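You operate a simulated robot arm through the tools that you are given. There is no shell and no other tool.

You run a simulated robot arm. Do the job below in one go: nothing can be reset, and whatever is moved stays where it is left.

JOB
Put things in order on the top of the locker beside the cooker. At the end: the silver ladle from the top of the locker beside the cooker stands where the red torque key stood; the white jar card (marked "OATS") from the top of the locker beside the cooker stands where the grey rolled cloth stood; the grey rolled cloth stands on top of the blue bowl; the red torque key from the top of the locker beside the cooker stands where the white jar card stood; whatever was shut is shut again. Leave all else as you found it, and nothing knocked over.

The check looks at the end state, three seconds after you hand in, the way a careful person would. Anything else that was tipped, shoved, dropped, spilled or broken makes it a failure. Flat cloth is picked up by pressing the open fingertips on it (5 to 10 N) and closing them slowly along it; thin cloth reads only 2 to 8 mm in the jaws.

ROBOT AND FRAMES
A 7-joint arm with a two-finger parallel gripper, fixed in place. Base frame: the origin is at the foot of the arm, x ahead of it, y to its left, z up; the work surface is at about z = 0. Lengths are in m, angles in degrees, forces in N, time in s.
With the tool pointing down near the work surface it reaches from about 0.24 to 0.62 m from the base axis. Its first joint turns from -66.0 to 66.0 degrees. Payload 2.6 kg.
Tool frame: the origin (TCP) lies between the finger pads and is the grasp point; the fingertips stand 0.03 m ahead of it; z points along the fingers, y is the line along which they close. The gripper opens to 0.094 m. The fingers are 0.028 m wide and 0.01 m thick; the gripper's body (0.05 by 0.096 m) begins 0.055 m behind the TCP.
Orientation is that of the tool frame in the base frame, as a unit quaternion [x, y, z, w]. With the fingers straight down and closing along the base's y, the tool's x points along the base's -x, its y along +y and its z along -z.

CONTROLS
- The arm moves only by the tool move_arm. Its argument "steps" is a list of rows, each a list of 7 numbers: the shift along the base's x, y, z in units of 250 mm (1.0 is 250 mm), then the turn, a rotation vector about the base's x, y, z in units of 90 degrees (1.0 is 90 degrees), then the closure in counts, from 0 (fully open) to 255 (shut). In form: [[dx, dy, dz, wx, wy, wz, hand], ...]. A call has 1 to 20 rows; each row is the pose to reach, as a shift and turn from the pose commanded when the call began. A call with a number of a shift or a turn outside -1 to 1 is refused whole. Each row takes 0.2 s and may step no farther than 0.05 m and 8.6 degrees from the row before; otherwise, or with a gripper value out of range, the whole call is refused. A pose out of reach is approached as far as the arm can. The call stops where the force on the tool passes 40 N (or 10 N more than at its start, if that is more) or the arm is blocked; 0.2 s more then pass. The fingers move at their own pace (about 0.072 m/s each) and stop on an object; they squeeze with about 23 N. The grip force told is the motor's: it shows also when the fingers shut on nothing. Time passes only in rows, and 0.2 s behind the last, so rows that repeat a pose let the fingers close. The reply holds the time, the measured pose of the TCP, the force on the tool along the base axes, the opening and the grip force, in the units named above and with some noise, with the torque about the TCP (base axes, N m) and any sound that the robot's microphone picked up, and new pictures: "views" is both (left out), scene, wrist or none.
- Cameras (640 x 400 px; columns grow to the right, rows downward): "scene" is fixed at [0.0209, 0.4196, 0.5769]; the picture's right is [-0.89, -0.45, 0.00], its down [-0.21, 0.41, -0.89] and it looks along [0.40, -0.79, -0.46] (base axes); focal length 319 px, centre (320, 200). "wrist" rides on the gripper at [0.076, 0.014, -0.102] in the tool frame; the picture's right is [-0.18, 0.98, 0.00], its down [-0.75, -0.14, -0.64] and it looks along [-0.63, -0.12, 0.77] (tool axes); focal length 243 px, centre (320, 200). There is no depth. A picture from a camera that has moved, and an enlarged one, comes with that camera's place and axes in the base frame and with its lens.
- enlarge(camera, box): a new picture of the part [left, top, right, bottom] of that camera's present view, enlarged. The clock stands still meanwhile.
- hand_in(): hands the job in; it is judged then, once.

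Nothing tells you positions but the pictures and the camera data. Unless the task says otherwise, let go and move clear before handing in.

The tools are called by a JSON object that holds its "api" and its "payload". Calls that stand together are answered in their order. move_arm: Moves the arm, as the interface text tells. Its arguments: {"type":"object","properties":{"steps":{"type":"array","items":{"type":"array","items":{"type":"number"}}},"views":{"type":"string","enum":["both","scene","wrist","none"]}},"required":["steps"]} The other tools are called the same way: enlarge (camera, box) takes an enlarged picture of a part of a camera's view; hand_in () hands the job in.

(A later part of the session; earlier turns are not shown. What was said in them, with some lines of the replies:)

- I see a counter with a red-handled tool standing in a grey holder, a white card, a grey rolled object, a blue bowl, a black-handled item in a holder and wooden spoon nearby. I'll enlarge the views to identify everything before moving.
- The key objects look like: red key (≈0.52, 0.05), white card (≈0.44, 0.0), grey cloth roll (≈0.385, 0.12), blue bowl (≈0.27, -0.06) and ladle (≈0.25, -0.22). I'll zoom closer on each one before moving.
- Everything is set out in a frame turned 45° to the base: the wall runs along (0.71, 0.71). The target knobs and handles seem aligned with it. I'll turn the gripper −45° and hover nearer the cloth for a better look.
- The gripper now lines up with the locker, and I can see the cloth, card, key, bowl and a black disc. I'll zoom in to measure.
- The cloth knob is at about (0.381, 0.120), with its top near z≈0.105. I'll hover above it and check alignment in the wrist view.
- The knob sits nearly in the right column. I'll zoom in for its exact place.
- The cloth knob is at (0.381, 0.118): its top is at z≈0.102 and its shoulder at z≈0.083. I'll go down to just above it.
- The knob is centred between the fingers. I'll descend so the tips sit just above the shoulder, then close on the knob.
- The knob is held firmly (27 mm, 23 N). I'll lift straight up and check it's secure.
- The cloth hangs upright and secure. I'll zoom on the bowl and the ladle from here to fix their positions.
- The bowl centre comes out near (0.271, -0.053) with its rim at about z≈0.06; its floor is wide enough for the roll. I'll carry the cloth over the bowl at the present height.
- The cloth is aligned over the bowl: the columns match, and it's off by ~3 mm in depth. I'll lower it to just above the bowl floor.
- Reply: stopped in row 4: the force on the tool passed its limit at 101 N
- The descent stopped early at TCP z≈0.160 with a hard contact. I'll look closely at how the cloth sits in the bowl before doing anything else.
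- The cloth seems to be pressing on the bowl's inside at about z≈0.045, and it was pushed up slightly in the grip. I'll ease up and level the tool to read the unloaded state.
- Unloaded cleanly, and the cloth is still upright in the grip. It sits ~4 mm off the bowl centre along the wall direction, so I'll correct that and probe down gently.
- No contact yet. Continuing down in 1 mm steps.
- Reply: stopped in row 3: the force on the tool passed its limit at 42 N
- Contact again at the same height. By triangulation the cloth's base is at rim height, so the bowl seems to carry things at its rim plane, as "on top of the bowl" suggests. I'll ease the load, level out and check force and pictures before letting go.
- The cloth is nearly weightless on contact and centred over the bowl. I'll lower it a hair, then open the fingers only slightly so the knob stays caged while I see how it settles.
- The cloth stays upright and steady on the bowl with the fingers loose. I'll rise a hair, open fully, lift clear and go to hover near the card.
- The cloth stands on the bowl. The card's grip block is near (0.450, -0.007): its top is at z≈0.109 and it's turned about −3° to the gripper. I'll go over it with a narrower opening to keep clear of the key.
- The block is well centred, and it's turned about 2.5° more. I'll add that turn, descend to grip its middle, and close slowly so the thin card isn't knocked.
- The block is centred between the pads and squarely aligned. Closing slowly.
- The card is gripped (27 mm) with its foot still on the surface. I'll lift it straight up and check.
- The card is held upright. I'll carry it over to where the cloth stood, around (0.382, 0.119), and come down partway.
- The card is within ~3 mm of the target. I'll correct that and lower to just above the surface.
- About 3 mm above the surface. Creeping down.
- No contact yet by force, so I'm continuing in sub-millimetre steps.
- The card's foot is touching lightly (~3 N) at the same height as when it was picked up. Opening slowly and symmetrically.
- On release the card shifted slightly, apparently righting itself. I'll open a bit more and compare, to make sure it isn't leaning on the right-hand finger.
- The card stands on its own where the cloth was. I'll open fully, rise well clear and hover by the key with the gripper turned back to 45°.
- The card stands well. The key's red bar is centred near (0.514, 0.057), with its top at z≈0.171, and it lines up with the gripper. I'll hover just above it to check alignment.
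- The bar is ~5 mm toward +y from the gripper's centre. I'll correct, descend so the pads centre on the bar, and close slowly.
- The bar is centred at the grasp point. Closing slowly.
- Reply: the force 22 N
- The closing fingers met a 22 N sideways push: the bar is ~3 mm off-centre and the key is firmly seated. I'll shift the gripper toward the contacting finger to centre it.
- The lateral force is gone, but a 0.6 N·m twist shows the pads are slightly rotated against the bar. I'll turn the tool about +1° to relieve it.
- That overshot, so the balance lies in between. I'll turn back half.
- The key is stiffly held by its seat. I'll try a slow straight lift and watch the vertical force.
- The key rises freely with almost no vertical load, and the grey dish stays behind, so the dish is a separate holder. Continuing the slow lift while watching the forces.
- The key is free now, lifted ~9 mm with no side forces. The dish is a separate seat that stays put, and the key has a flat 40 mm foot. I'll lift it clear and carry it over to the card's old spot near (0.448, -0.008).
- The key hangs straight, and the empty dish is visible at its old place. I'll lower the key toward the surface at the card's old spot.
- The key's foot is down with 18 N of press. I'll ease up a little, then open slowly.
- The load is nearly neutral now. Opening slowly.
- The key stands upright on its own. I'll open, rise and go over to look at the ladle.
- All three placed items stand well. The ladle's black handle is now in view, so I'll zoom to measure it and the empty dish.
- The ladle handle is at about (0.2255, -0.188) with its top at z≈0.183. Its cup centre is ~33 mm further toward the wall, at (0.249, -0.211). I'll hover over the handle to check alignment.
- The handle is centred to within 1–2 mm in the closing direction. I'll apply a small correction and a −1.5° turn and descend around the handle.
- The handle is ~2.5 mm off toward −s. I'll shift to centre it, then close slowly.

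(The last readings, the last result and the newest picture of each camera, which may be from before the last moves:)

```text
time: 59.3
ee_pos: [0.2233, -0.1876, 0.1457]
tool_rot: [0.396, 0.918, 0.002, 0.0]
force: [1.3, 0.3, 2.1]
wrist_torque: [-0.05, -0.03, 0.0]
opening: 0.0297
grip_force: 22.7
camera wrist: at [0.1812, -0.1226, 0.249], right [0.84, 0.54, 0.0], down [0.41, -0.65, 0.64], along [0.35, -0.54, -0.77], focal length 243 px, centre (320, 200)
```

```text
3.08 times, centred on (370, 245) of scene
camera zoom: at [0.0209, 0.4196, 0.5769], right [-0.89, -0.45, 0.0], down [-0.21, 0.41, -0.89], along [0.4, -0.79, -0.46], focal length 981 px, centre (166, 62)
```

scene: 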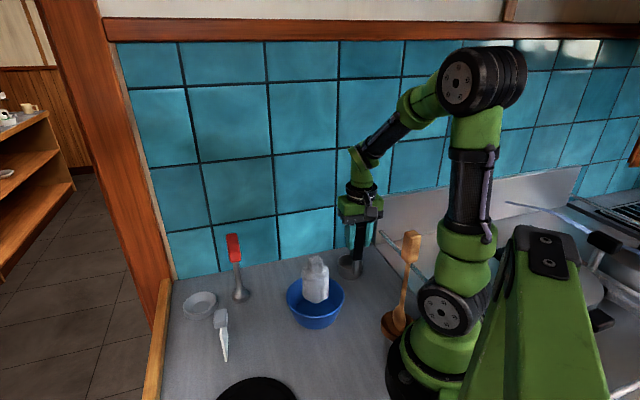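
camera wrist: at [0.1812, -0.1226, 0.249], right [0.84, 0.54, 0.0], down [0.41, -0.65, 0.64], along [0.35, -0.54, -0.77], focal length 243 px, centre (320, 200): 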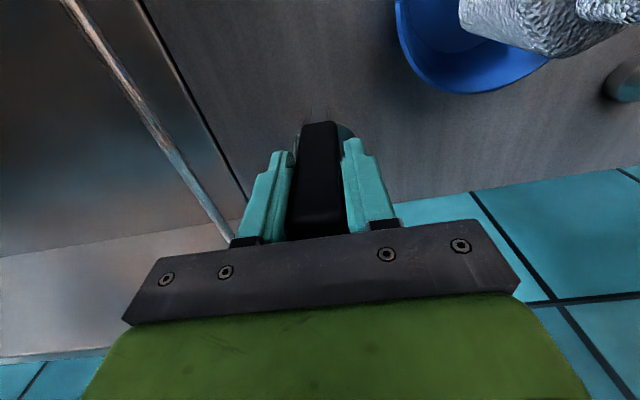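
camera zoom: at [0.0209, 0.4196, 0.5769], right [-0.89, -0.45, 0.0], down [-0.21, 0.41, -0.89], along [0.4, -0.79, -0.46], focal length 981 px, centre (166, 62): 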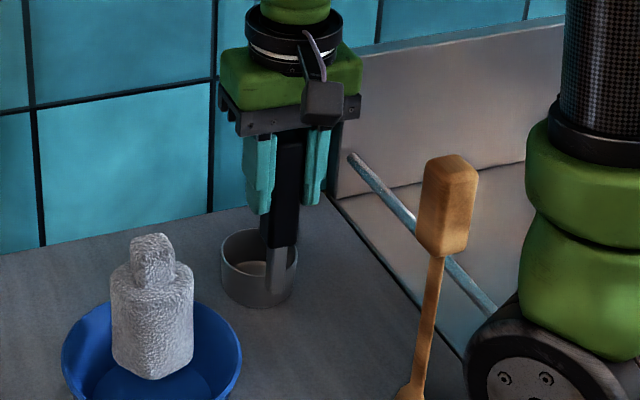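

The ladle handle is gripped (30 mm). I'll lift it straight up, high enough to pass over the key later (cup bottom above z≈0.2).

{"api": "move_arm", "payload": {"steps": [[0, 0, 0.03, 0, 0, 0, 255], [0, 0, 0.1, 0, 0, 0, 255], [0, 0, 0.2, 0, 0, 0, 255], [0, 0, 0.32, 0, 0, 0, 255], [0, 0, 0.46, 0, 0, 0, 255], [0, 0, 0.6, 0, 0, 0, 255], [0, 0, 0.74, 0, 0, 0, 255], [0, 0, 0.82, 0, 0, 0, 255], [0, 0, 0.82, 0, 0, 0, 255]]}}

{"api": "enlarge", "payload": {"camera": "scene", "box": [280, 120, 420, 310]}}

{"api": "enlarge", "payload": {"camera": "wrist", "box": [240, 60, 400, 220]}}

```text
time: 61.3
ee_pos: [0.2215, -0.1875, 0.3524]
tool_rot: [0.395, 0.919, 0.002, 0.0]
force: [-0.6, 0.1, 0.1]
wrist_torque: [0.01, 0.05, 0.01]
opening: 0.0297
grip_force: 22.9
camera wrist: at [0.1792, -0.1222, 0.4556], right [0.84, 0.54, 0.0], down [0.41, -0.65, 0.64], along [0.35, -0.54, -0.77], focal length 243 px, centre (320, 200)
```

scene: 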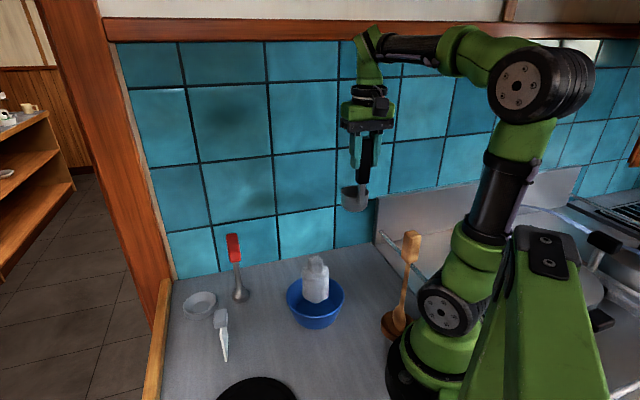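
wrist: 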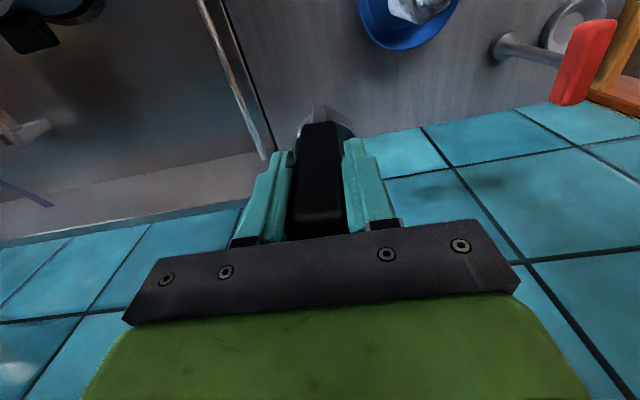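

```text
2.11 times, centred on (350, 215) of scene
camera zoom: at [0.0209, 0.4196, 0.5769], right [-0.89, -0.45, 0.0], down [-0.21, 0.41, -0.89], along [0.4, -0.79, -0.46], focal length 672 px, centre (257, 168)
```

zoom: 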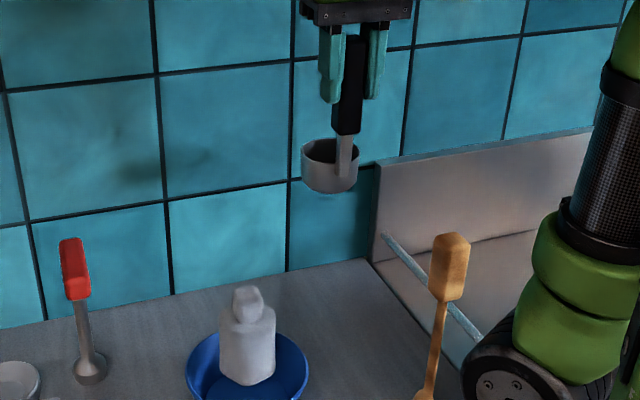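

```text
2.50 times, centred on (320, 140) of wrist
camera zoom: at [0.1792, -0.1222, 0.4556], right [0.84, 0.54, 0.0], down [0.41, -0.65, 0.64], along [0.35, -0.54, -0.77], focal length 606 px, centre (320, 350)
```

zoom: 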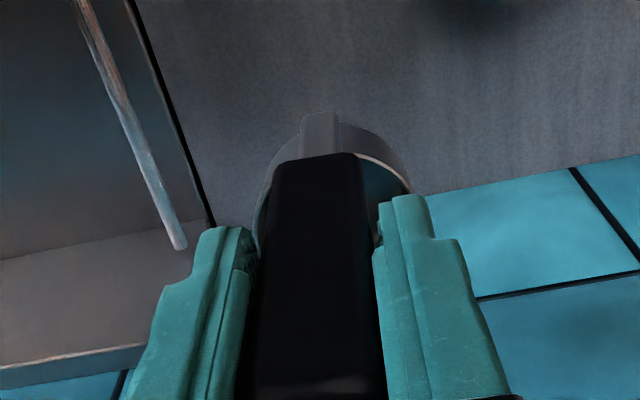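

The ladle is held upright and well clear. I'll carry it toward the dish in two legs at this height.

{"api": "move_arm", "payload": {"steps": [[0.1, 0.102, 0, 0, 0, 0, 255], [0.2, 0.204, 0, 0, 0, 0, 255], [0.3, 0.306, 0, 0, 0, 0, 255], [0.4, 0.408, 0, 0, 0, 0, 255], [0.5, 0.51, 0, 0, 0, 0, 255], [0.6, 0.612, 0, 0, 0, 0, 255], [0.7, 0.714, 0, 0, 0, 0, 255], [0.7, 0.714, 0, 0, 0, 0, 255]], "views": "scene"}}

```text
time: 63.1
ee_pos: [0.3966, -0.0089, 0.3518]
tool_rot: [0.397, 0.918, 0.0, 0.0]
force: [-0.1, -0.5, -0.1]
wrist_torque: [0.01, 0.02, -0.04]
opening: 0.0294
grip_force: 23.4
```

scene: 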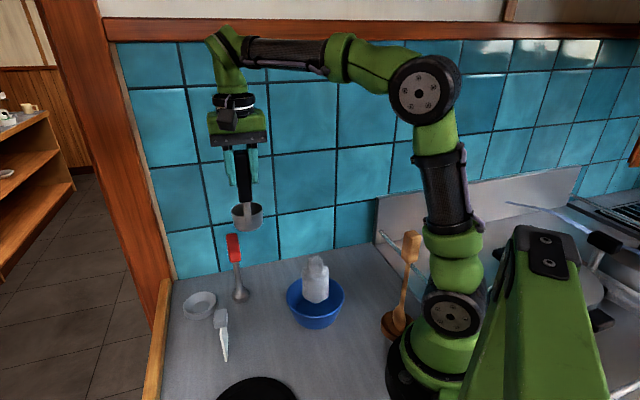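

The cup is ~45 mm above the key's top. Continuing to hover above the dish.

{"api": "move_arm", "payload": {"steps": [[0.09, 0.093, 0, 0, 0, 0, 255], [0.18, 0.186, 0, 0, 0, 0, 255], [0.27, 0.279, 0, 0, 0, 0, 255], [0.362, 0.372, 0, 0, 0, 0, 255], [0.362, 0.372, 0, 0, 0, 0, 255], [0.362, 0.372, 0, 0, 0, 0, 255]]}}

{"api": "enlarge", "payload": {"camera": "scene", "box": [130, 180, 270, 340]}}

{"api": "enlarge", "payload": {"camera": "wrist", "box": [240, 40, 400, 200]}}

```text
time: 64.5
ee_pos: [0.4885, 0.0822, 0.35]
tool_rot: [0.396, 0.918, 0.001, 0.0]
force: [-0.3, 0.0, -0.6]
wrist_torque: [0.02, 0.02, 0.02]
opening: 0.0295
grip_force: 22.4
camera wrist: at [0.4465, 0.148, 0.4535], right [0.84, 0.54, 0.0], down [0.41, -0.65, 0.64], along [0.35, -0.54, -0.77], focal length 243 px, centre (320, 200)
```

scene: 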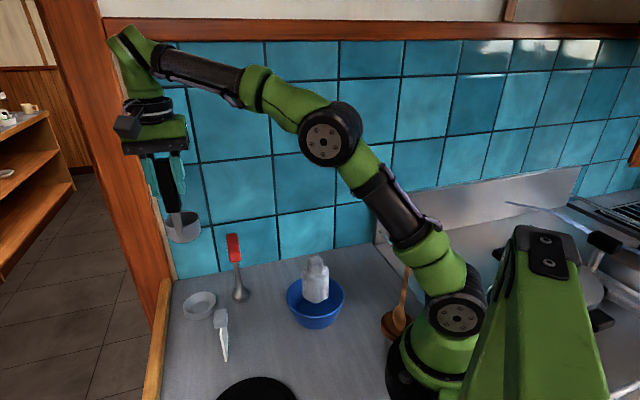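
wrist: 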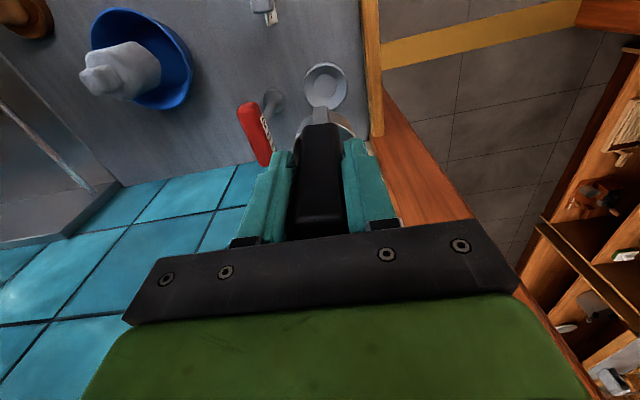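

```text
2.50 times, centred on (200, 260) of scene
camera zoom: at [0.0209, 0.4196, 0.5769], right [-0.89, -0.45, 0.0], down [-0.21, 0.41, -0.89], along [0.4, -0.79, -0.46], focal length 797 px, centre (620, 50)
```

zoom: 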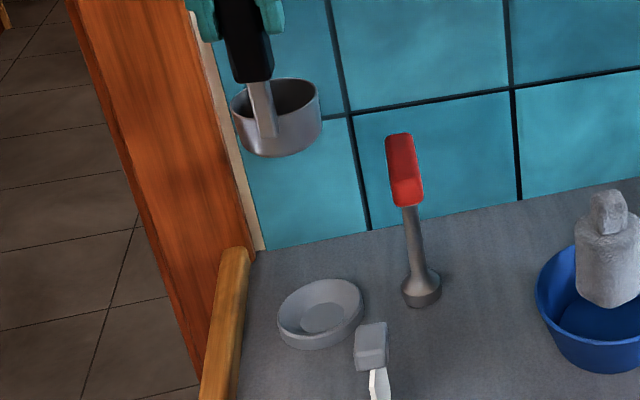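

```text
2.50 times, centred on (320, 120) of wrist
camera zoom: at [0.4465, 0.148, 0.4535], right [0.84, 0.54, 0.0], down [0.41, -0.65, 0.64], along [0.35, -0.54, -0.77], focal length 606 px, centre (320, 400)
```

zoom: 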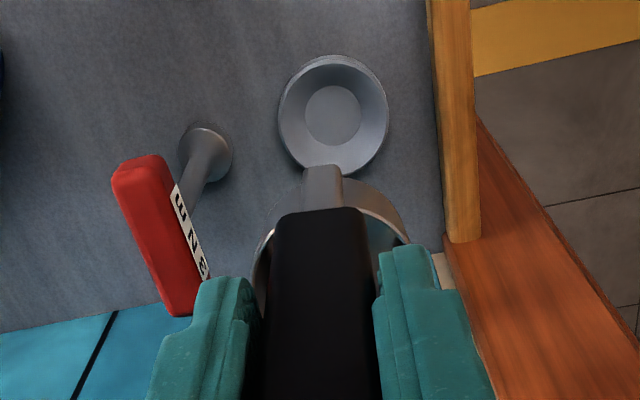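

The ladle hovers over the dish. I'll zoom on the cup to verify its offset before lowering.

{"api": "enlarge", "payload": {"camera": "scene", "box": [155, 180, 215, 250]}}

{"api": "enlarge", "payload": {"camera": "wrist", "box": [285, 55, 365, 145]}}

```text
5.71 times, centred on (185, 215) of scene
camera zoom: at [0.0209, 0.4196, 0.5769], right [-0.89, -0.45, 0.0], down [-0.21, 0.41, -0.89], along [0.4, -0.79, -0.46], focal length 1822 px, centre (1091, 114)
```

zoom: 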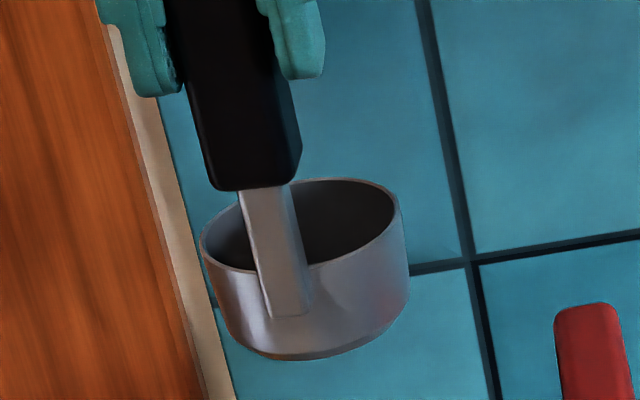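

```text
4.44 times, centred on (325, 100) of wrist
camera zoom: at [0.4465, 0.148, 0.4535], right [0.84, 0.54, 0.0], down [0.41, -0.65, 0.64], along [0.35, -0.54, -0.77], focal length 1078 px, centre (298, 644)
```

zoom: 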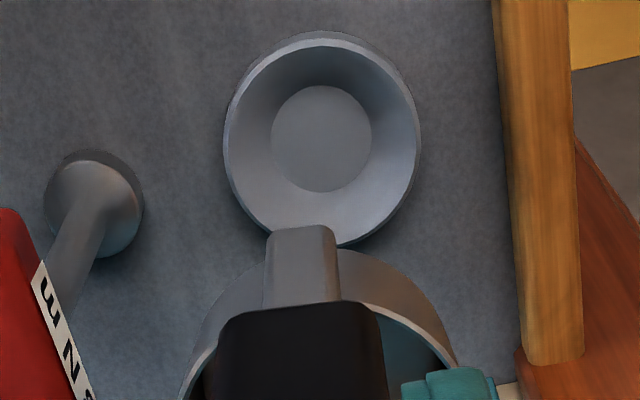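

The cup's centre is within ~4 mm of the dish's centre. I'll nudge it slightly and lower until the cup is a few centimetres above the dish.

{"api": "move_arm", "payload": {"steps": [[0, 0.008, -0.12, 0, 0, 0, 255], [0, 0.008, -0.26, 0, 0, 0, 255], [0, 0.008, -0.4, 0, 0, 0, 255], [0, 0.008, -0.52, 0, 0, 0, 255], [0, 0.008, -0.62, 0, 0, 0, 255], [0, 0.008, -0.66, 0, 0, 0, 255], [0, 0.008, -0.66, 0, 0, 0, 255]]}}

{"api": "enlarge", "payload": {"camera": "scene", "box": [165, 250, 235, 330]}}

{"api": "enlarge", "payload": {"camera": "wrist", "box": [275, 50, 375, 160]}}

```text
time: 66.1
ee_pos: [0.4876, 0.0851, 0.1839]
tool_rot: [0.396, 0.918, 0.0, 0.001]
force: [-0.2, 0.2, -1.2]
wrist_torque: [0.02, -0.01, 0.02]
opening: 0.0294
grip_force: 22.6
camera wrist: at [0.4463, 0.1509, 0.2876], right [0.84, 0.54, 0.0], down [0.41, -0.65, 0.64], along [0.35, -0.54, -0.77], focal length 243 px, centre (320, 200)
```

scene: 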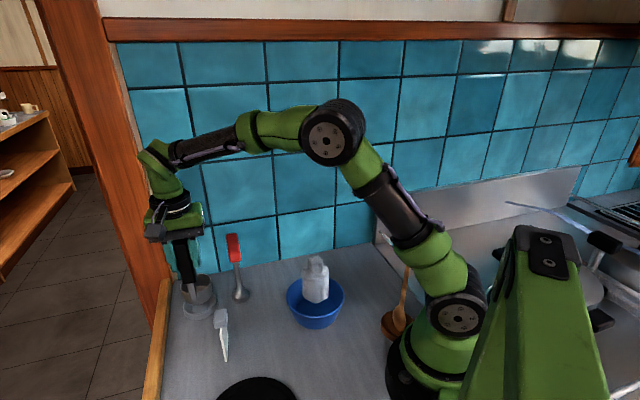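
wrist: 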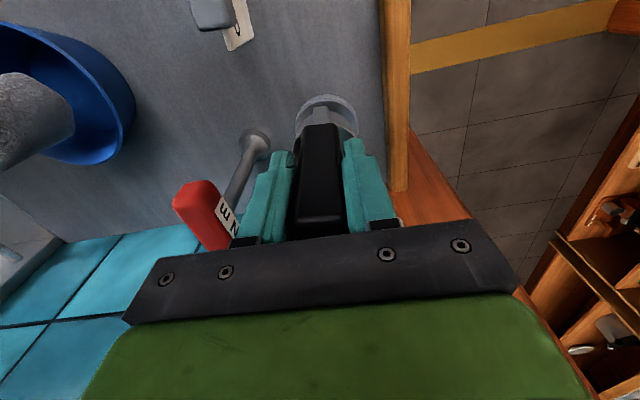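

```text
5.00 times, centred on (200, 290) of scene
camera zoom: at [0.0209, 0.4196, 0.5769], right [-0.89, -0.45, 0.0], down [-0.21, 0.41, -0.89], along [0.4, -0.79, -0.46], focal length 1595 px, centre (920, -250)
```

zoom: 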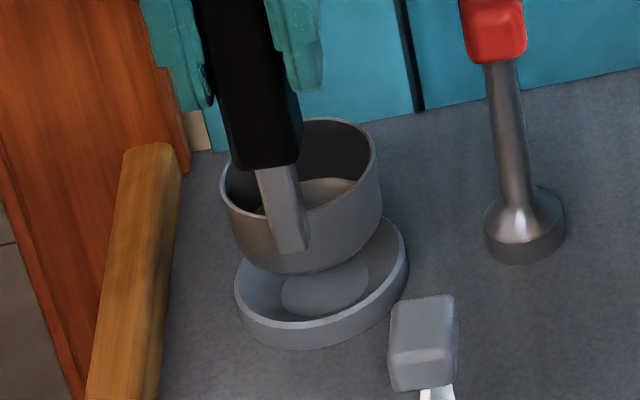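

```text
3.64 times, centred on (325, 105) of wrist
camera zoom: at [0.4463, 0.1509, 0.2876], right [0.84, 0.54, 0.0], down [0.41, -0.65, 0.64], along [0.35, -0.54, -0.77], focal length 882 px, centre (302, 546)
```

zoom: 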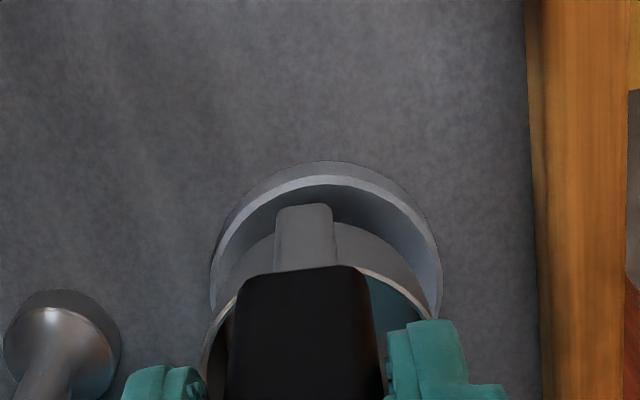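

The cup is aligned over the dish to within ~2 mm in both views. Lowering to just above the expected contact.

{"api": "move_arm", "payload": {"steps": [[0, 0.002, -0.03, 0, 0, 0, 255], [0, 0.002, -0.06, 0, 0, 0, 255], [0, 0.002, -0.08, 0, 0, 0, 255], [0, 0.002, -0.086, 0, 0, 0, 255], [0, 0.002, -0.086, 0, 0, 0, 255]]}}

{"api": "enlarge", "payload": {"camera": "scene", "box": [165, 250, 235, 330]}}

{"api": "enlarge", "payload": {"camera": "wrist", "box": [275, 50, 375, 160]}}

```text
time: 67.3
ee_pos: [0.4873, 0.0861, 0.1643]
tool_rot: [0.395, 0.919, 0.002, 0.0]
force: [-0.3, -1.1, -0.5]
wrist_torque: [0.04, 0.03, -0.05]
opening: 0.0297
grip_force: 22.8
camera wrist: at [0.4462, 0.1509, 0.267], right [0.84, 0.54, 0.0], down [0.41, -0.65, 0.64], along [0.35, -0.54, -0.77], focal length 243 px, centre (320, 200)
```

scene: 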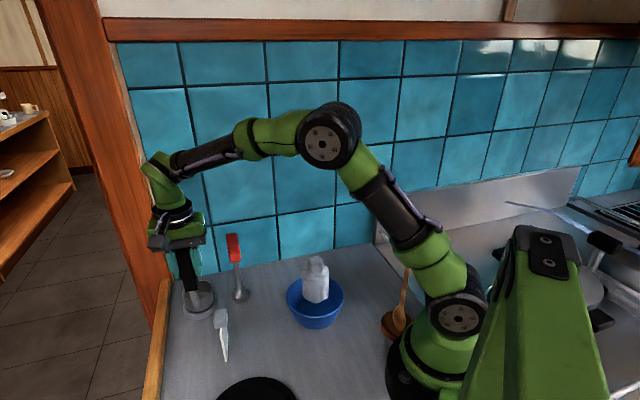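
wrist: 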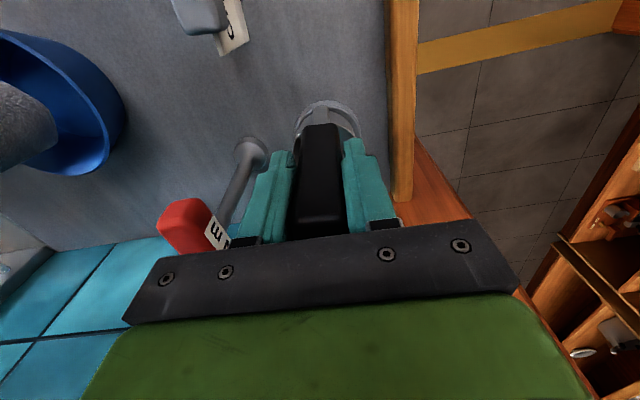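

```text
5.00 times, centred on (200, 290) of scene
camera zoom: at [0.0209, 0.4196, 0.5769], right [-0.89, -0.45, 0.0], down [-0.21, 0.41, -0.89], along [0.4, -0.79, -0.46], focal length 1595 px, centre (920, -250)
```

zoom: 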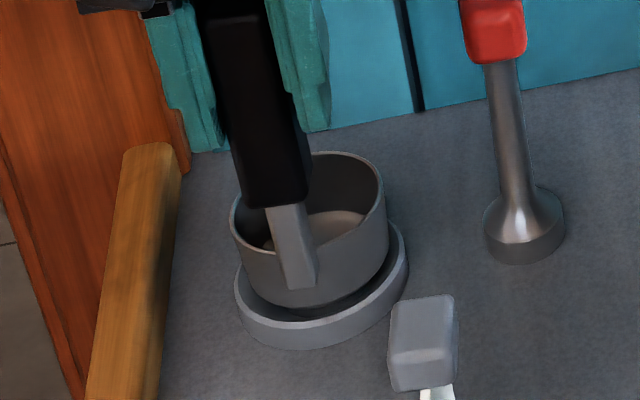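

```text
3.64 times, centred on (325, 105) of wrist
camera zoom: at [0.4462, 0.1509, 0.267], right [0.84, 0.54, 0.0], down [0.41, -0.65, 0.64], along [0.35, -0.54, -0.77], focal length 882 px, centre (302, 546)
```

zoom: 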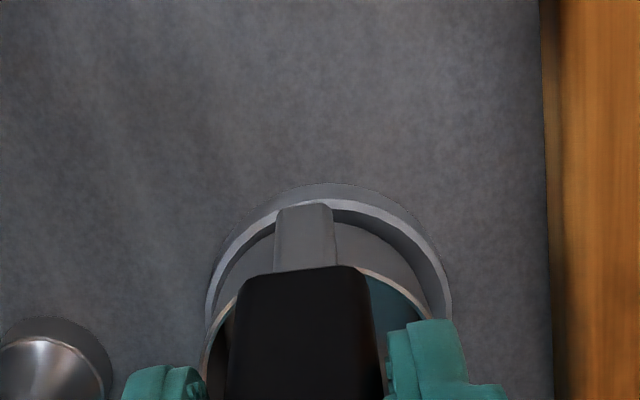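

The cup is now entering the dish and is well centred. Creeping down in 1 mm steps.

{"api": "move_arm", "payload": {"steps": [[0, 0, -0.003, 0, 0, 0, 255], [0, 0, -0.006, 0, 0, 0, 255], [0, 0, -0.009, 0, 0, 0, 255], [0, 0, -0.012, 0, 0, 0, 255], [0, 0, -0.012, 0, 0, 0, 255]], "views": "none"}}

```text
time: 68.5
ee_pos: [0.4879, 0.0842, 0.161]
tool_rot: [0.396, 0.918, 0.0, -0.001]
force: [-0.1, 0.0, -0.6]
wrist_torque: [0.04, -0.02, 0.05]
opening: 0.0296
grip_force: 23.1
```

{"api": "move_arm", "payload": {"steps": [[0, 0, -0.002, 0, 0, 0, 255], [0, 0, -0.004, 0, 0, 0, 255], [0, 0, -0.006, 0, 0, 0, 255], [0, 0, -0.006, 0, 0, 0, 255]], "views": "none"}}

```text
time: 69.5
ee_pos: [0.4878, 0.0846, 0.1598]
tool_rot: [0.396, 0.918, 0.0, 0.0]
force: [-0.7, -0.4, -0.3]
wrist_torque: [0.01, -0.01, 0.02]
opening: 0.0296
grip_force: 23.0
```

No contact yet at z≈0.160. Continuing gently.

{"api": "move_arm", "payload": {"steps": [[0, 0, -0.002, 0, 0, 0, 255], [0, 0, -0.004, 0, 0, 0, 255], [0, 0, -0.006, 0, 0, 0, 255], [0, 0, -0.006, 0, 0, 0, 255]], "views": "none"}}

```text
time: 70.5
ee_pos: [0.4874, 0.0856, 0.1583]
tool_rot: [0.395, 0.919, 0.001, -0.001]
force: [-0.6, -0.9, 0.0]
wrist_torque: [0.0, 0.02, -0.02]
opening: 0.0296
grip_force: 22.6
```

{"api": "move_arm", "payload": {"steps": [[0, 0, -0.002, 0, 0, 0, 255], [0, 0, -0.004, 0, 0, 0, 255], [0, 0, -0.006, 0, 0, 0, 255], [0, 0, -0.006, 0, 0, 0, 255]], "views": "both"}}

{"api": "enlarge", "payload": {"camera": "scene", "box": [165, 250, 235, 330]}}

{"api": "enlarge", "payload": {"camera": "wrist", "box": [275, 50, 375, 160]}}

```text
time: 71.5
ee_pos: [0.4877, 0.0845, 0.1566]
tool_rot: [0.396, 0.918, 0.002, -0.001]
force: [0.4, -0.3, -0.6]
wrist_torque: [0.0, 0.03, -0.01]
opening: 0.0292
grip_force: 22.9
camera wrist: at [0.446, 0.1508, 0.2595], right [0.84, 0.54, 0.0], down [0.41, -0.65, 0.64], along [0.35, -0.54, -0.77], focal length 243 px, centre (320, 200)
```

scene: 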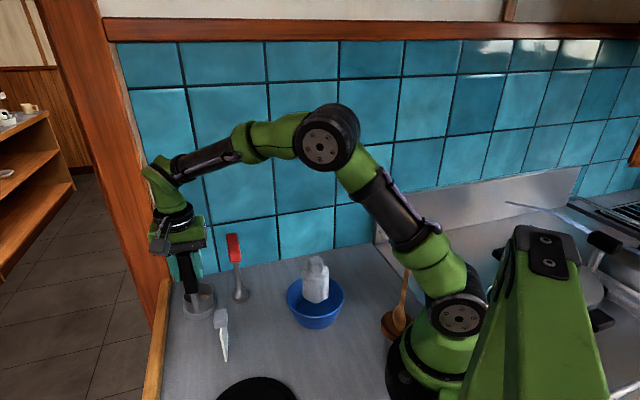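
wrist: 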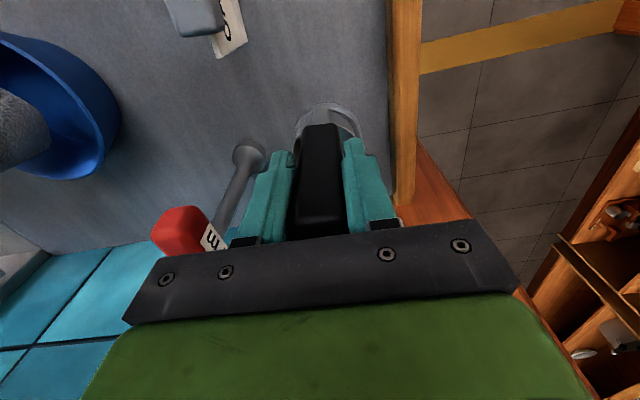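

```text
5.00 times, centred on (200, 290) of scene
camera zoom: at [0.0209, 0.4196, 0.5769], right [-0.89, -0.45, 0.0], down [-0.21, 0.41, -0.89], along [0.4, -0.79, -0.46], focal length 1595 px, centre (920, -250)
```

zoom: 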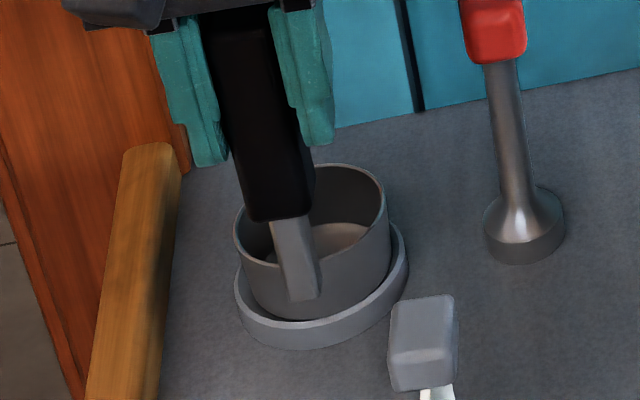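

```text
3.64 times, centred on (325, 105) of wrist
camera zoom: at [0.446, 0.1508, 0.2595], right [0.84, 0.54, 0.0], down [0.41, -0.65, 0.64], along [0.35, -0.54, -0.77], focal length 882 px, centre (302, 546)
```

zoom: 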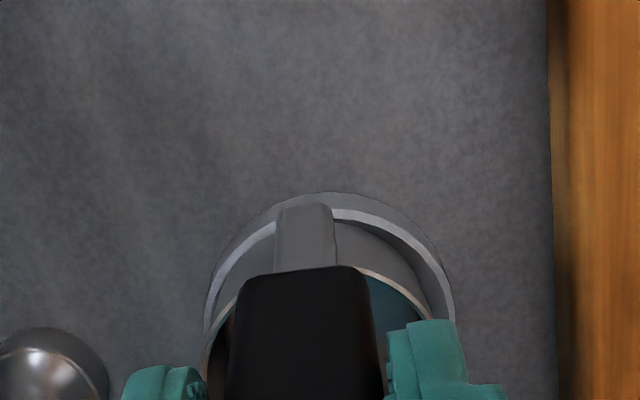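

The cup sits concentrically inside the dish and there's still no contact. Continuing.

{"api": "move_arm", "payload": {"steps": [[0, 0, -0.002, 0, 0, 0, 255], [0, 0, -0.004, 0, 0, 0, 255], [0, 0, -0.006, 0, 0, 0, 255], [0, 0, -0.006, 0, 0, 0, 255]], "views": "none"}}

```text
time: 72.5
ee_pos: [0.4869, 0.0861, 0.155]
tool_rot: [0.396, 0.918, 0.001, 0.0]
force: [0.3, 0.0, -0.2]
wrist_torque: [0.0, 0.02, 0.03]
opening: 0.0298
grip_force: 23.6
```

{"api": "move_arm", "payload": {"steps": [[0, 0, -0.002, 0, 0, 0, 255], [0, 0, -0.004, 0, 0, 0, 255], [0, 0, -0.006, 0, 0, 0, 255], [0, 0, -0.006, 0, 0, 0, 255]], "views": "none"}}

```text
time: 73.5
ee_pos: [0.4891, 0.0855, 0.1537]
tool_rot: [0.397, 0.918, 0.001, 0.0]
force: [0.4, 0.1, -0.9]
wrist_torque: [0.02, 0.03, -0.05]
opening: 0.0296
grip_force: 23.2
```

{"api": "move_arm", "payload": {"steps": [[0, 0, -0.002, 0, 0, 0, 255], [0, 0, -0.004, 0, 0, 0, 255], [0, 0, -0.006, 0, 0, 0, 255], [0, 0, -0.006, 0, 0, 0, 255]], "views": "none"}}

{"api": "enlarge", "payload": {"camera": "scene", "box": [165, 250, 235, 330]}}

```text
time: 74.5
ee_pos: [0.4871, 0.0847, 0.1522]
tool_rot: [0.397, 0.918, 0.002, 0.0]
force: [-0.7, -0.9, 0.3]
wrist_torque: [0.03, 0.0, -0.01]
opening: 0.0295
grip_force: 23.1
```

```text
5.00 times, centred on (200, 290) of scene
camera zoom: at [0.0209, 0.4196, 0.5769], right [-0.89, -0.45, 0.0], down [-0.21, 0.41, -0.89], along [0.4, -0.79, -0.46], focal length 1595 px, centre (920, -250)
```

zoom: 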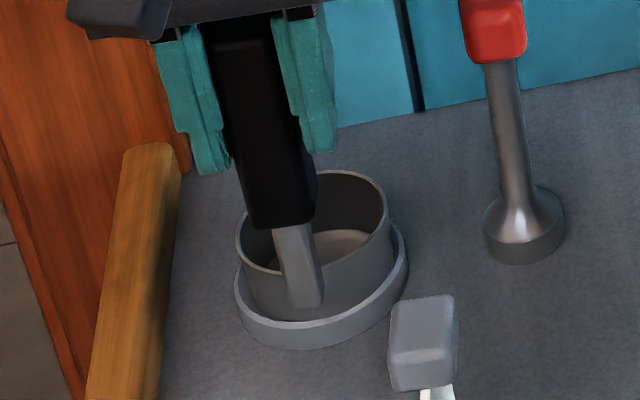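

Still no contact, and the cup bottom is ~6 mm above the surface level. I'll keep creeping with finer steps.

{"api": "move_arm", "payload": {"steps": [[0, 0, -0.002, 0, 0, 0, 255], [0, 0, -0.004, 0, 0, 0, 255], [0, 0, -0.004, 0, 0, 0, 255]], "views": "none"}}

```text
time: 75.3
ee_pos: [0.4871, 0.0856, 0.1507]
tool_rot: [0.397, 0.918, 0.001, 0.0]
force: [0.1, 0.2, -0.5]
wrist_torque: [0.0, 0.04, -0.01]
opening: 0.0296
grip_force: 23.1
```

{"api": "move_arm", "payload": {"steps": [[0, 0, -0.002, 0, 0, 0, 255], [0, 0, -0.004, 0, 0, 0, 255], [0, 0, -0.004, 0, 0, 0, 255]], "views": "none"}}

```text
time: 76.1
ee_pos: [0.4874, 0.0854, 0.1498]
tool_rot: [0.395, 0.918, 0.002, 0.0]
force: [0.3, -1.5, -0.6]
wrist_torque: [0.05, -0.01, 0.03]
opening: 0.0297
grip_force: 23.0
```

{"api": "move_arm", "payload": {"steps": [[0, 0, -0.002, 0, 0, 0, 255], [0, 0, -0.004, 0, 0, 0, 255], [0, 0, -0.004, 0, 0, 0, 255]], "views": "none"}}

{"api": "enlarge", "payload": {"camera": "scene", "box": [165, 250, 235, 330]}}

{"api": "enlarge", "payload": {"camera": "wrist", "box": [275, 50, 375, 160]}}

```text
time: 76.9
ee_pos: [0.4874, 0.0866, 0.1489]
tool_rot: [0.396, 0.918, 0.001, -0.001]
force: [-0.4, 0.0, 0.2]
wrist_torque: [0.02, 0.03, -0.03]
opening: 0.0294
grip_force: 22.9
```

```text
5.00 times, centred on (200, 290) of scene
camera zoom: at [0.0209, 0.4196, 0.5769], right [-0.89, -0.45, 0.0], down [-0.21, 0.41, -0.89], along [0.4, -0.79, -0.46], focal length 1595 px, centre (920, -250)
```

zoom: 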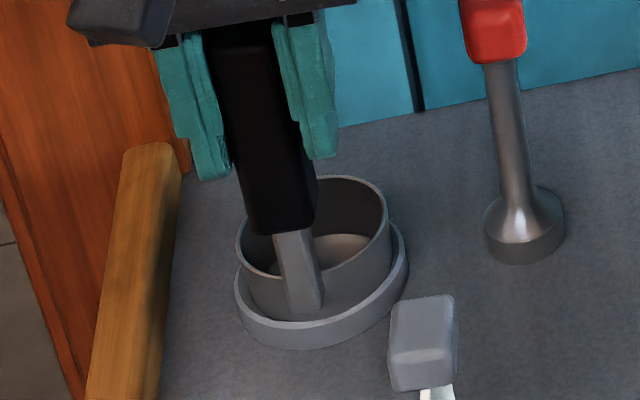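

```text
3.64 times, centred on (325, 105) of wrist
camera zoom: at [0.4461, 0.1509, 0.2523], right [0.84, 0.54, 0.0], down [0.41, -0.65, 0.64], along [0.35, -0.54, -0.77], focal length 882 px, centre (302, 546)
```

zoom: 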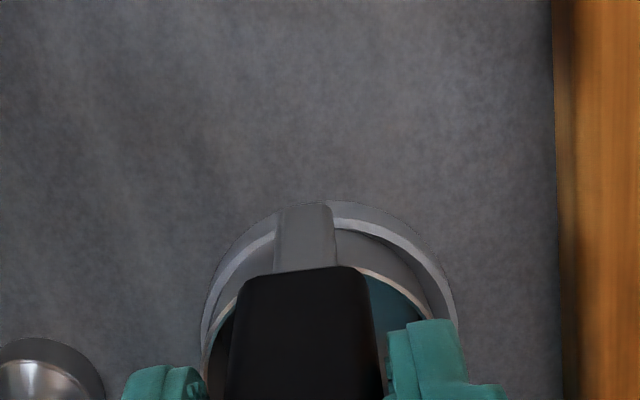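

{"api": "move_arm", "payload": {"steps": [[0, 0, -0.002, 0, 0, 0, 255], [0, 0, -0.004, 0, 0, 0, 255], [0, 0, -0.004, 0, 0, 0, 255]], "views": "none"}}

```text
time: 77.7
ee_pos: [0.4875, 0.0845, 0.1486]
tool_rot: [0.397, 0.918, 0.001, 0.0]
force: [0.4, 0.2, 0.0]
wrist_torque: [0.02, 0.03, 0.0]
opening: 0.0296
grip_force: 23.4
```

{"api": "move_arm", "payload": {"steps": [[0, 0, -0.002, 0, 0, 0, 255], [0, 0, -0.004, 0, 0, 0, 255], [0, 0, -0.004, 0, 0, 0, 255]], "views": "none"}}

```text
time: 78.5
ee_pos: [0.4869, 0.0853, 0.1467]
tool_rot: [0.396, 0.918, 0.002, 0.0]
force: [-0.7, 0.5, -0.8]
wrist_torque: [0.02, 0.01, 0.0]
opening: 0.0296
grip_force: 23.2
```

{"api": "move_arm", "payload": {"steps": [[0, 0, -0.001, 0, 0, 0, 255], [0, 0, -0.002, 0, 0, 0, 255], [0, 0, -0.003, 0, 0, 0, 255], [0, 0, -0.003, 0, 0, 0, 255]], "views": "wrist"}}

{"api": "enlarge", "payload": {"camera": "scene", "box": [165, 250, 235, 330]}}

```text
time: 79.5
ee_pos: [0.4871, 0.0858, 0.1465]
tool_rot: [0.397, 0.918, 0.001, 0.0]
force: [-0.5, 0.7, -1.8]
wrist_torque: [0.05, 0.02, 0.01]
opening: 0.0295
grip_force: 23.1
camera wrist: at [0.4454, 0.1507, 0.2496], right [0.84, 0.54, 0.0], down [0.41, -0.65, 0.64], along [0.35, -0.54, -0.77], focal length 243 px, centre (320, 200)
```

wrist: 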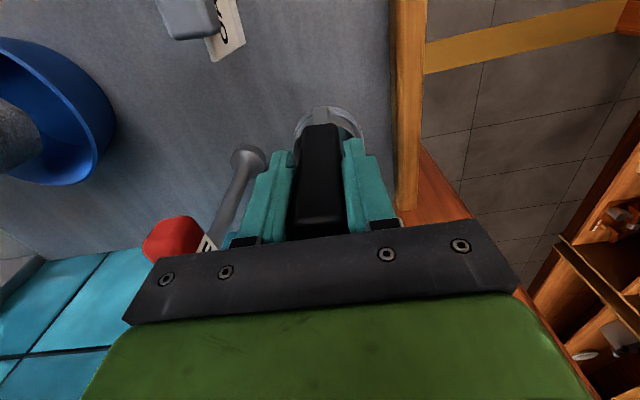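

```text
5.00 times, centred on (200, 290) of scene
camera zoom: at [0.0209, 0.4196, 0.5769], right [-0.89, -0.45, 0.0], down [-0.21, 0.41, -0.89], along [0.4, -0.79, -0.46], focal length 1595 px, centre (920, -250)
```

zoom: 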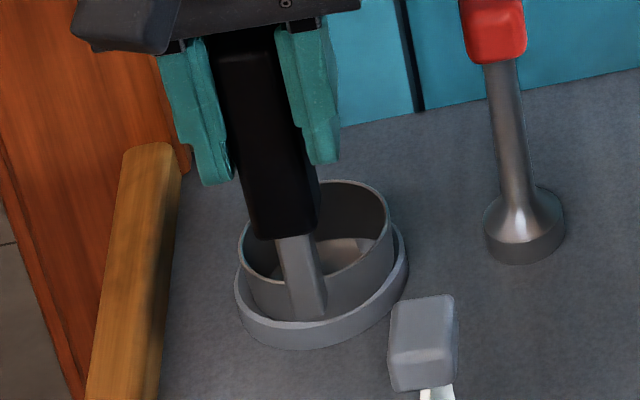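

Nearly at the same height as when the ladle stood on the surface. A few more half-millimetre steps.

{"api": "move_arm", "payload": {"steps": [[0, 0, -0.001, 0, 0, 0, 255], [0, 0, -0.002, 0, 0, 0, 255], [0, 0, -0.003, 0, 0, 0, 255], [0, 0, -0.003, 0, 0, 0, 255]], "views": "none"}}

```text
time: 80.5
ee_pos: [0.488, 0.0855, 0.1457]
tool_rot: [0.396, 0.918, 0.001, -0.001]
force: [-1.2, 0.7, 4.9]
wrist_torque: [-0.13, 0.11, -0.02]
opening: 0.0295
grip_force: 23.1
```

The cup's base touches down (≈5 N) at the standing level, centred in the dish. Opening slowly.

{"api": "move_arm", "payload": {"steps": [[0, 0, 0.001, 0, 0, 0, 182], [0, 0, 0.001, 0, 0, 0, 178], [0, 0, 0.001, 0, 0, 0, 174], [0, 0, 0.001, 0, 0, 0, 170], [0, 0, 0.001, 0, 0, 0, 166], [0, 0, 0.001, 0, 0, 0, 160], [0, 0, 0.001, 0, 0, 0, 160]]}}

{"api": "enlarge", "payload": {"camera": "scene", "box": [165, 240, 245, 330]}}

{"api": "enlarge", "payload": {"camera": "wrist", "box": [250, 70, 390, 220]}}

```text
time: 82.1
ee_pos: [0.4868, 0.086, 0.1446]
tool_rot: [0.397, 0.918, 0.001, 0.0]
force: [0.4, -0.3, -0.2]
wrist_torque: [-0.04, -0.02, 0.0]
opening: 0.035
grip_force: 0.1
camera wrist: at [0.4458, 0.1507, 0.2485], right [0.84, 0.54, 0.0], down [0.41, -0.65, 0.64], along [0.35, -0.54, -0.77], focal length 243 px, centre (320, 200)
```

scene: 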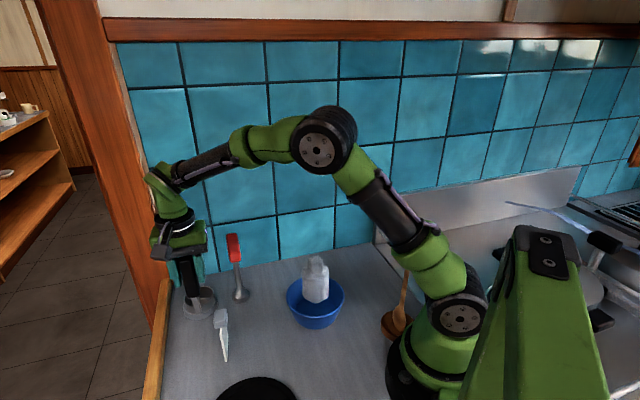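
wrist: 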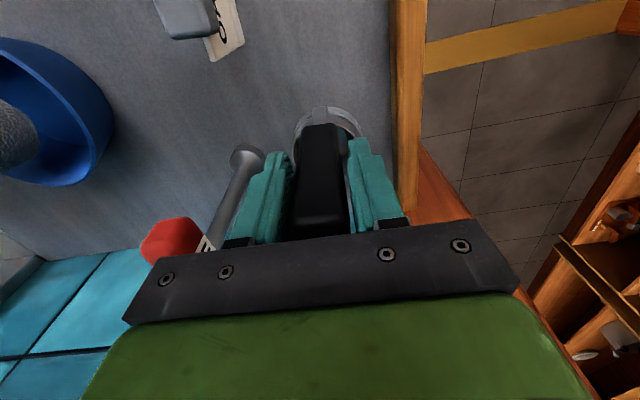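

```text
4.44 times, centred on (205, 285) of scene
camera zoom: at [0.0209, 0.4196, 0.5769], right [-0.89, -0.45, 0.0], down [-0.21, 0.41, -0.89], along [0.4, -0.79, -0.46], focal length 1418 px, centre (831, -178)
```

zoom: 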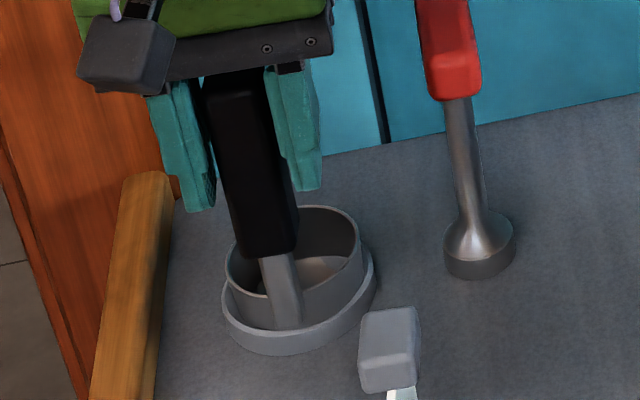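

```text
2.67 times, centred on (320, 145) of wrist
camera zoom: at [0.4458, 0.1507, 0.2485], right [0.84, 0.54, 0.0], down [0.41, -0.65, 0.64], along [0.35, -0.54, -0.77], focal length 647 px, centre (320, 347)
```

zoom: 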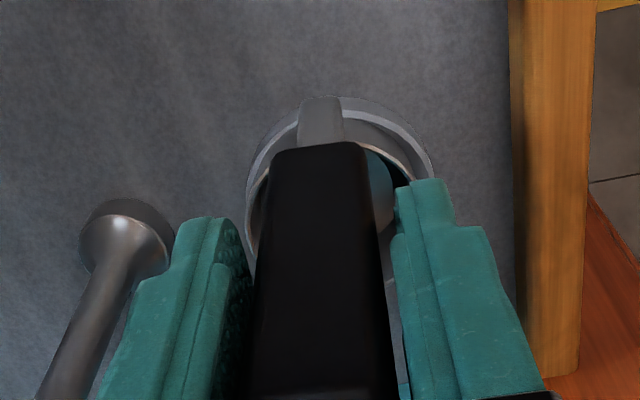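

The ladle stands on its own in the key's old place. I'll open wider, rise straight up and retreat to the starting area.

{"api": "move_arm", "payload": {"steps": [[0, 0, 0, 0, 0, 0, 140], [0, 0, 0, 0, 0, 0, 110], [0, 0, 0, 0, 0, 0, 90], [0, 0, 0.06, 0, 0, 0, 90], [0, 0, 0.2, 0, 0, 0, 90], [0, 0, 0.36, 0, 0, 0, 90], [0, 0, 0.54, 0, 0, 0, 60], [0, 0, 0.72, 0, 0, 0, 0], [0, 0, 0.86, 0, 0, 0, 0], [-0.12, -0.08, 0.88, 0, 0, 0, 0], [-0.24, -0.16, 0.88, 0, 0, 0, 0], [-0.36, -0.24, 0.88, 0, 0, 0, 0], [-0.48, -0.32, 0.88, 0, 0, 0, 0], [-0.5, -0.34, 0.88, 0, 0, 0, 0], [-0.5, -0.34, 0.88, 0, 0, 0, 0]]}}

{"api": "enlarge", "payload": {"camera": "scene", "box": [150, 210, 290, 380]}}

{"api": "enlarge", "payload": {"camera": "scene", "box": [270, 210, 430, 350]}}

{"api": "enlarge", "payload": {"camera": "wrist", "box": [60, 0, 420, 200]}}

```text
time: 85.3
ee_pos: [0.3628, 0.0001, 0.365]
tool_rot: [0.395, 0.919, 0.0, 0.0]
force: [0.2, -0.8, 0.2]
wrist_torque: [-0.01, 0.0, 0.04]
opening: 0.094
grip_force: 0.1
camera wrist: at [0.321, 0.0651, 0.468], right [0.84, 0.54, 0.0], down [0.41, -0.65, 0.64], along [0.35, -0.54, -0.77], focal length 243 px, centre (320, 200)
```

scene: 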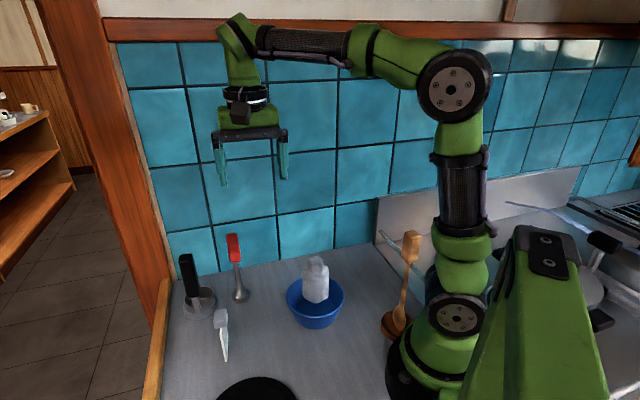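
wrist: 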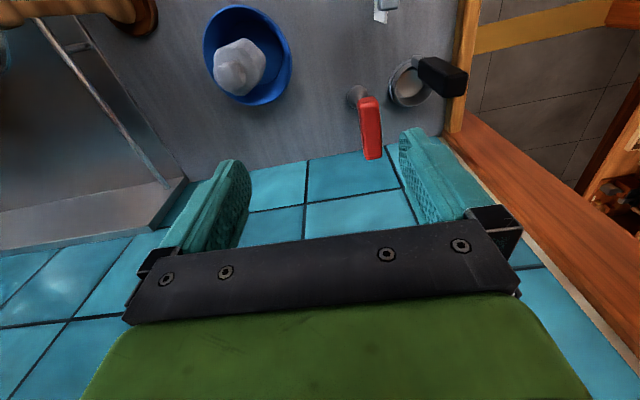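

```text
2.35 times, centred on (220, 295) of scene
camera zoom: at [0.0209, 0.4196, 0.5769], right [-0.89, -0.45, 0.0], down [-0.21, 0.41, -0.89], along [0.4, -0.79, -0.46], focal length 750 px, centre (555, -24)
```

zoom: 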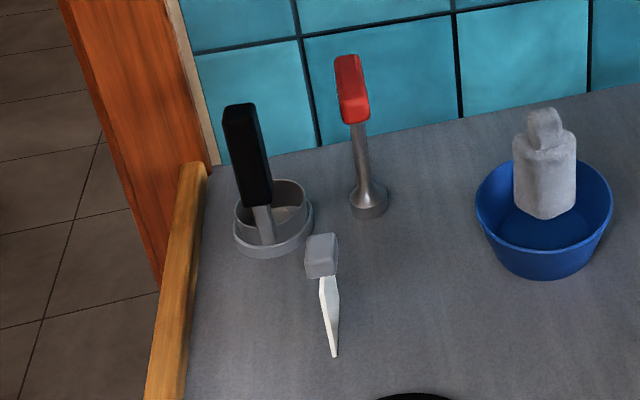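

```text
2.86 times, centred on (350, 280) of scene
camera zoom: at [0.0209, 0.4196, 0.5769], right [-0.89, -0.45, 0.0], down [-0.21, 0.41, -0.89], along [0.4, -0.79, -0.46], focal length 911 px, centre (234, -29)
```

zoom: 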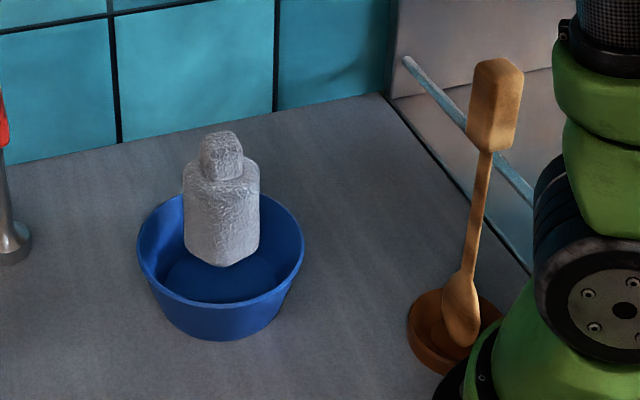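

```text
1.78 times, centred on (240, 100) of wrist
camera zoom: at [0.321, 0.0651, 0.468], right [0.84, 0.54, 0.0], down [0.41, -0.65, 0.64], along [0.35, -0.54, -0.77], focal length 431 px, centre (462, 378)
```

zoom: 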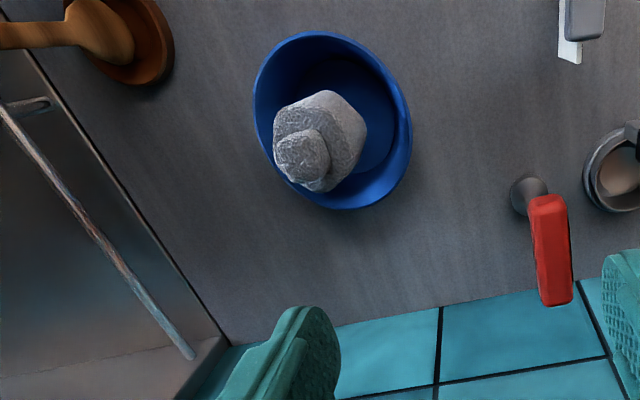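

Everything is in place and upright: the ladle in the key's dish, the card where the cloth stood, the cloth on the bowl, and the key where the card stood. The spoon and the rest are untouched and the arm is clear, so I'm handing in.

{"api": "hand_in", "payload": {}}

```text
The job is handed in.
```

I made the four moves and handed the job in. In the last pictures everything stood upright and the arm was clear. I don't have the check's result.

| Item | Where it stands now |
|---|---|
| Silver ladle | In the grey dish where the red torque key stood |
| White "OATS" card | Where the grey rolled cloth stood |
| Grey rolled cloth | On top of the blue bowl |
| Red torque key | Where the white card stood |

- **Cloth:** I lowered it too fast and it hit the bowl hard (about 100 N). Neither the bowl nor the cloth was upset. The cloth now rests at rim height rather than down on the bowl's floor, and it looks slightly off-centre.
- **Grey dish:** the key stood in a separate grey dish. I left the dish where it was and set the ladle's cup down inside it, centred to within a few millimetres.
- **Torque key:** it was seated firmly, so I pushed sideways on it with about 22 N while gripping. It then lifted out cleanly, and the dish stayed put.

I didn't touch the spoon or the black disc. I didn't open anything, so there was nothing to shut again.
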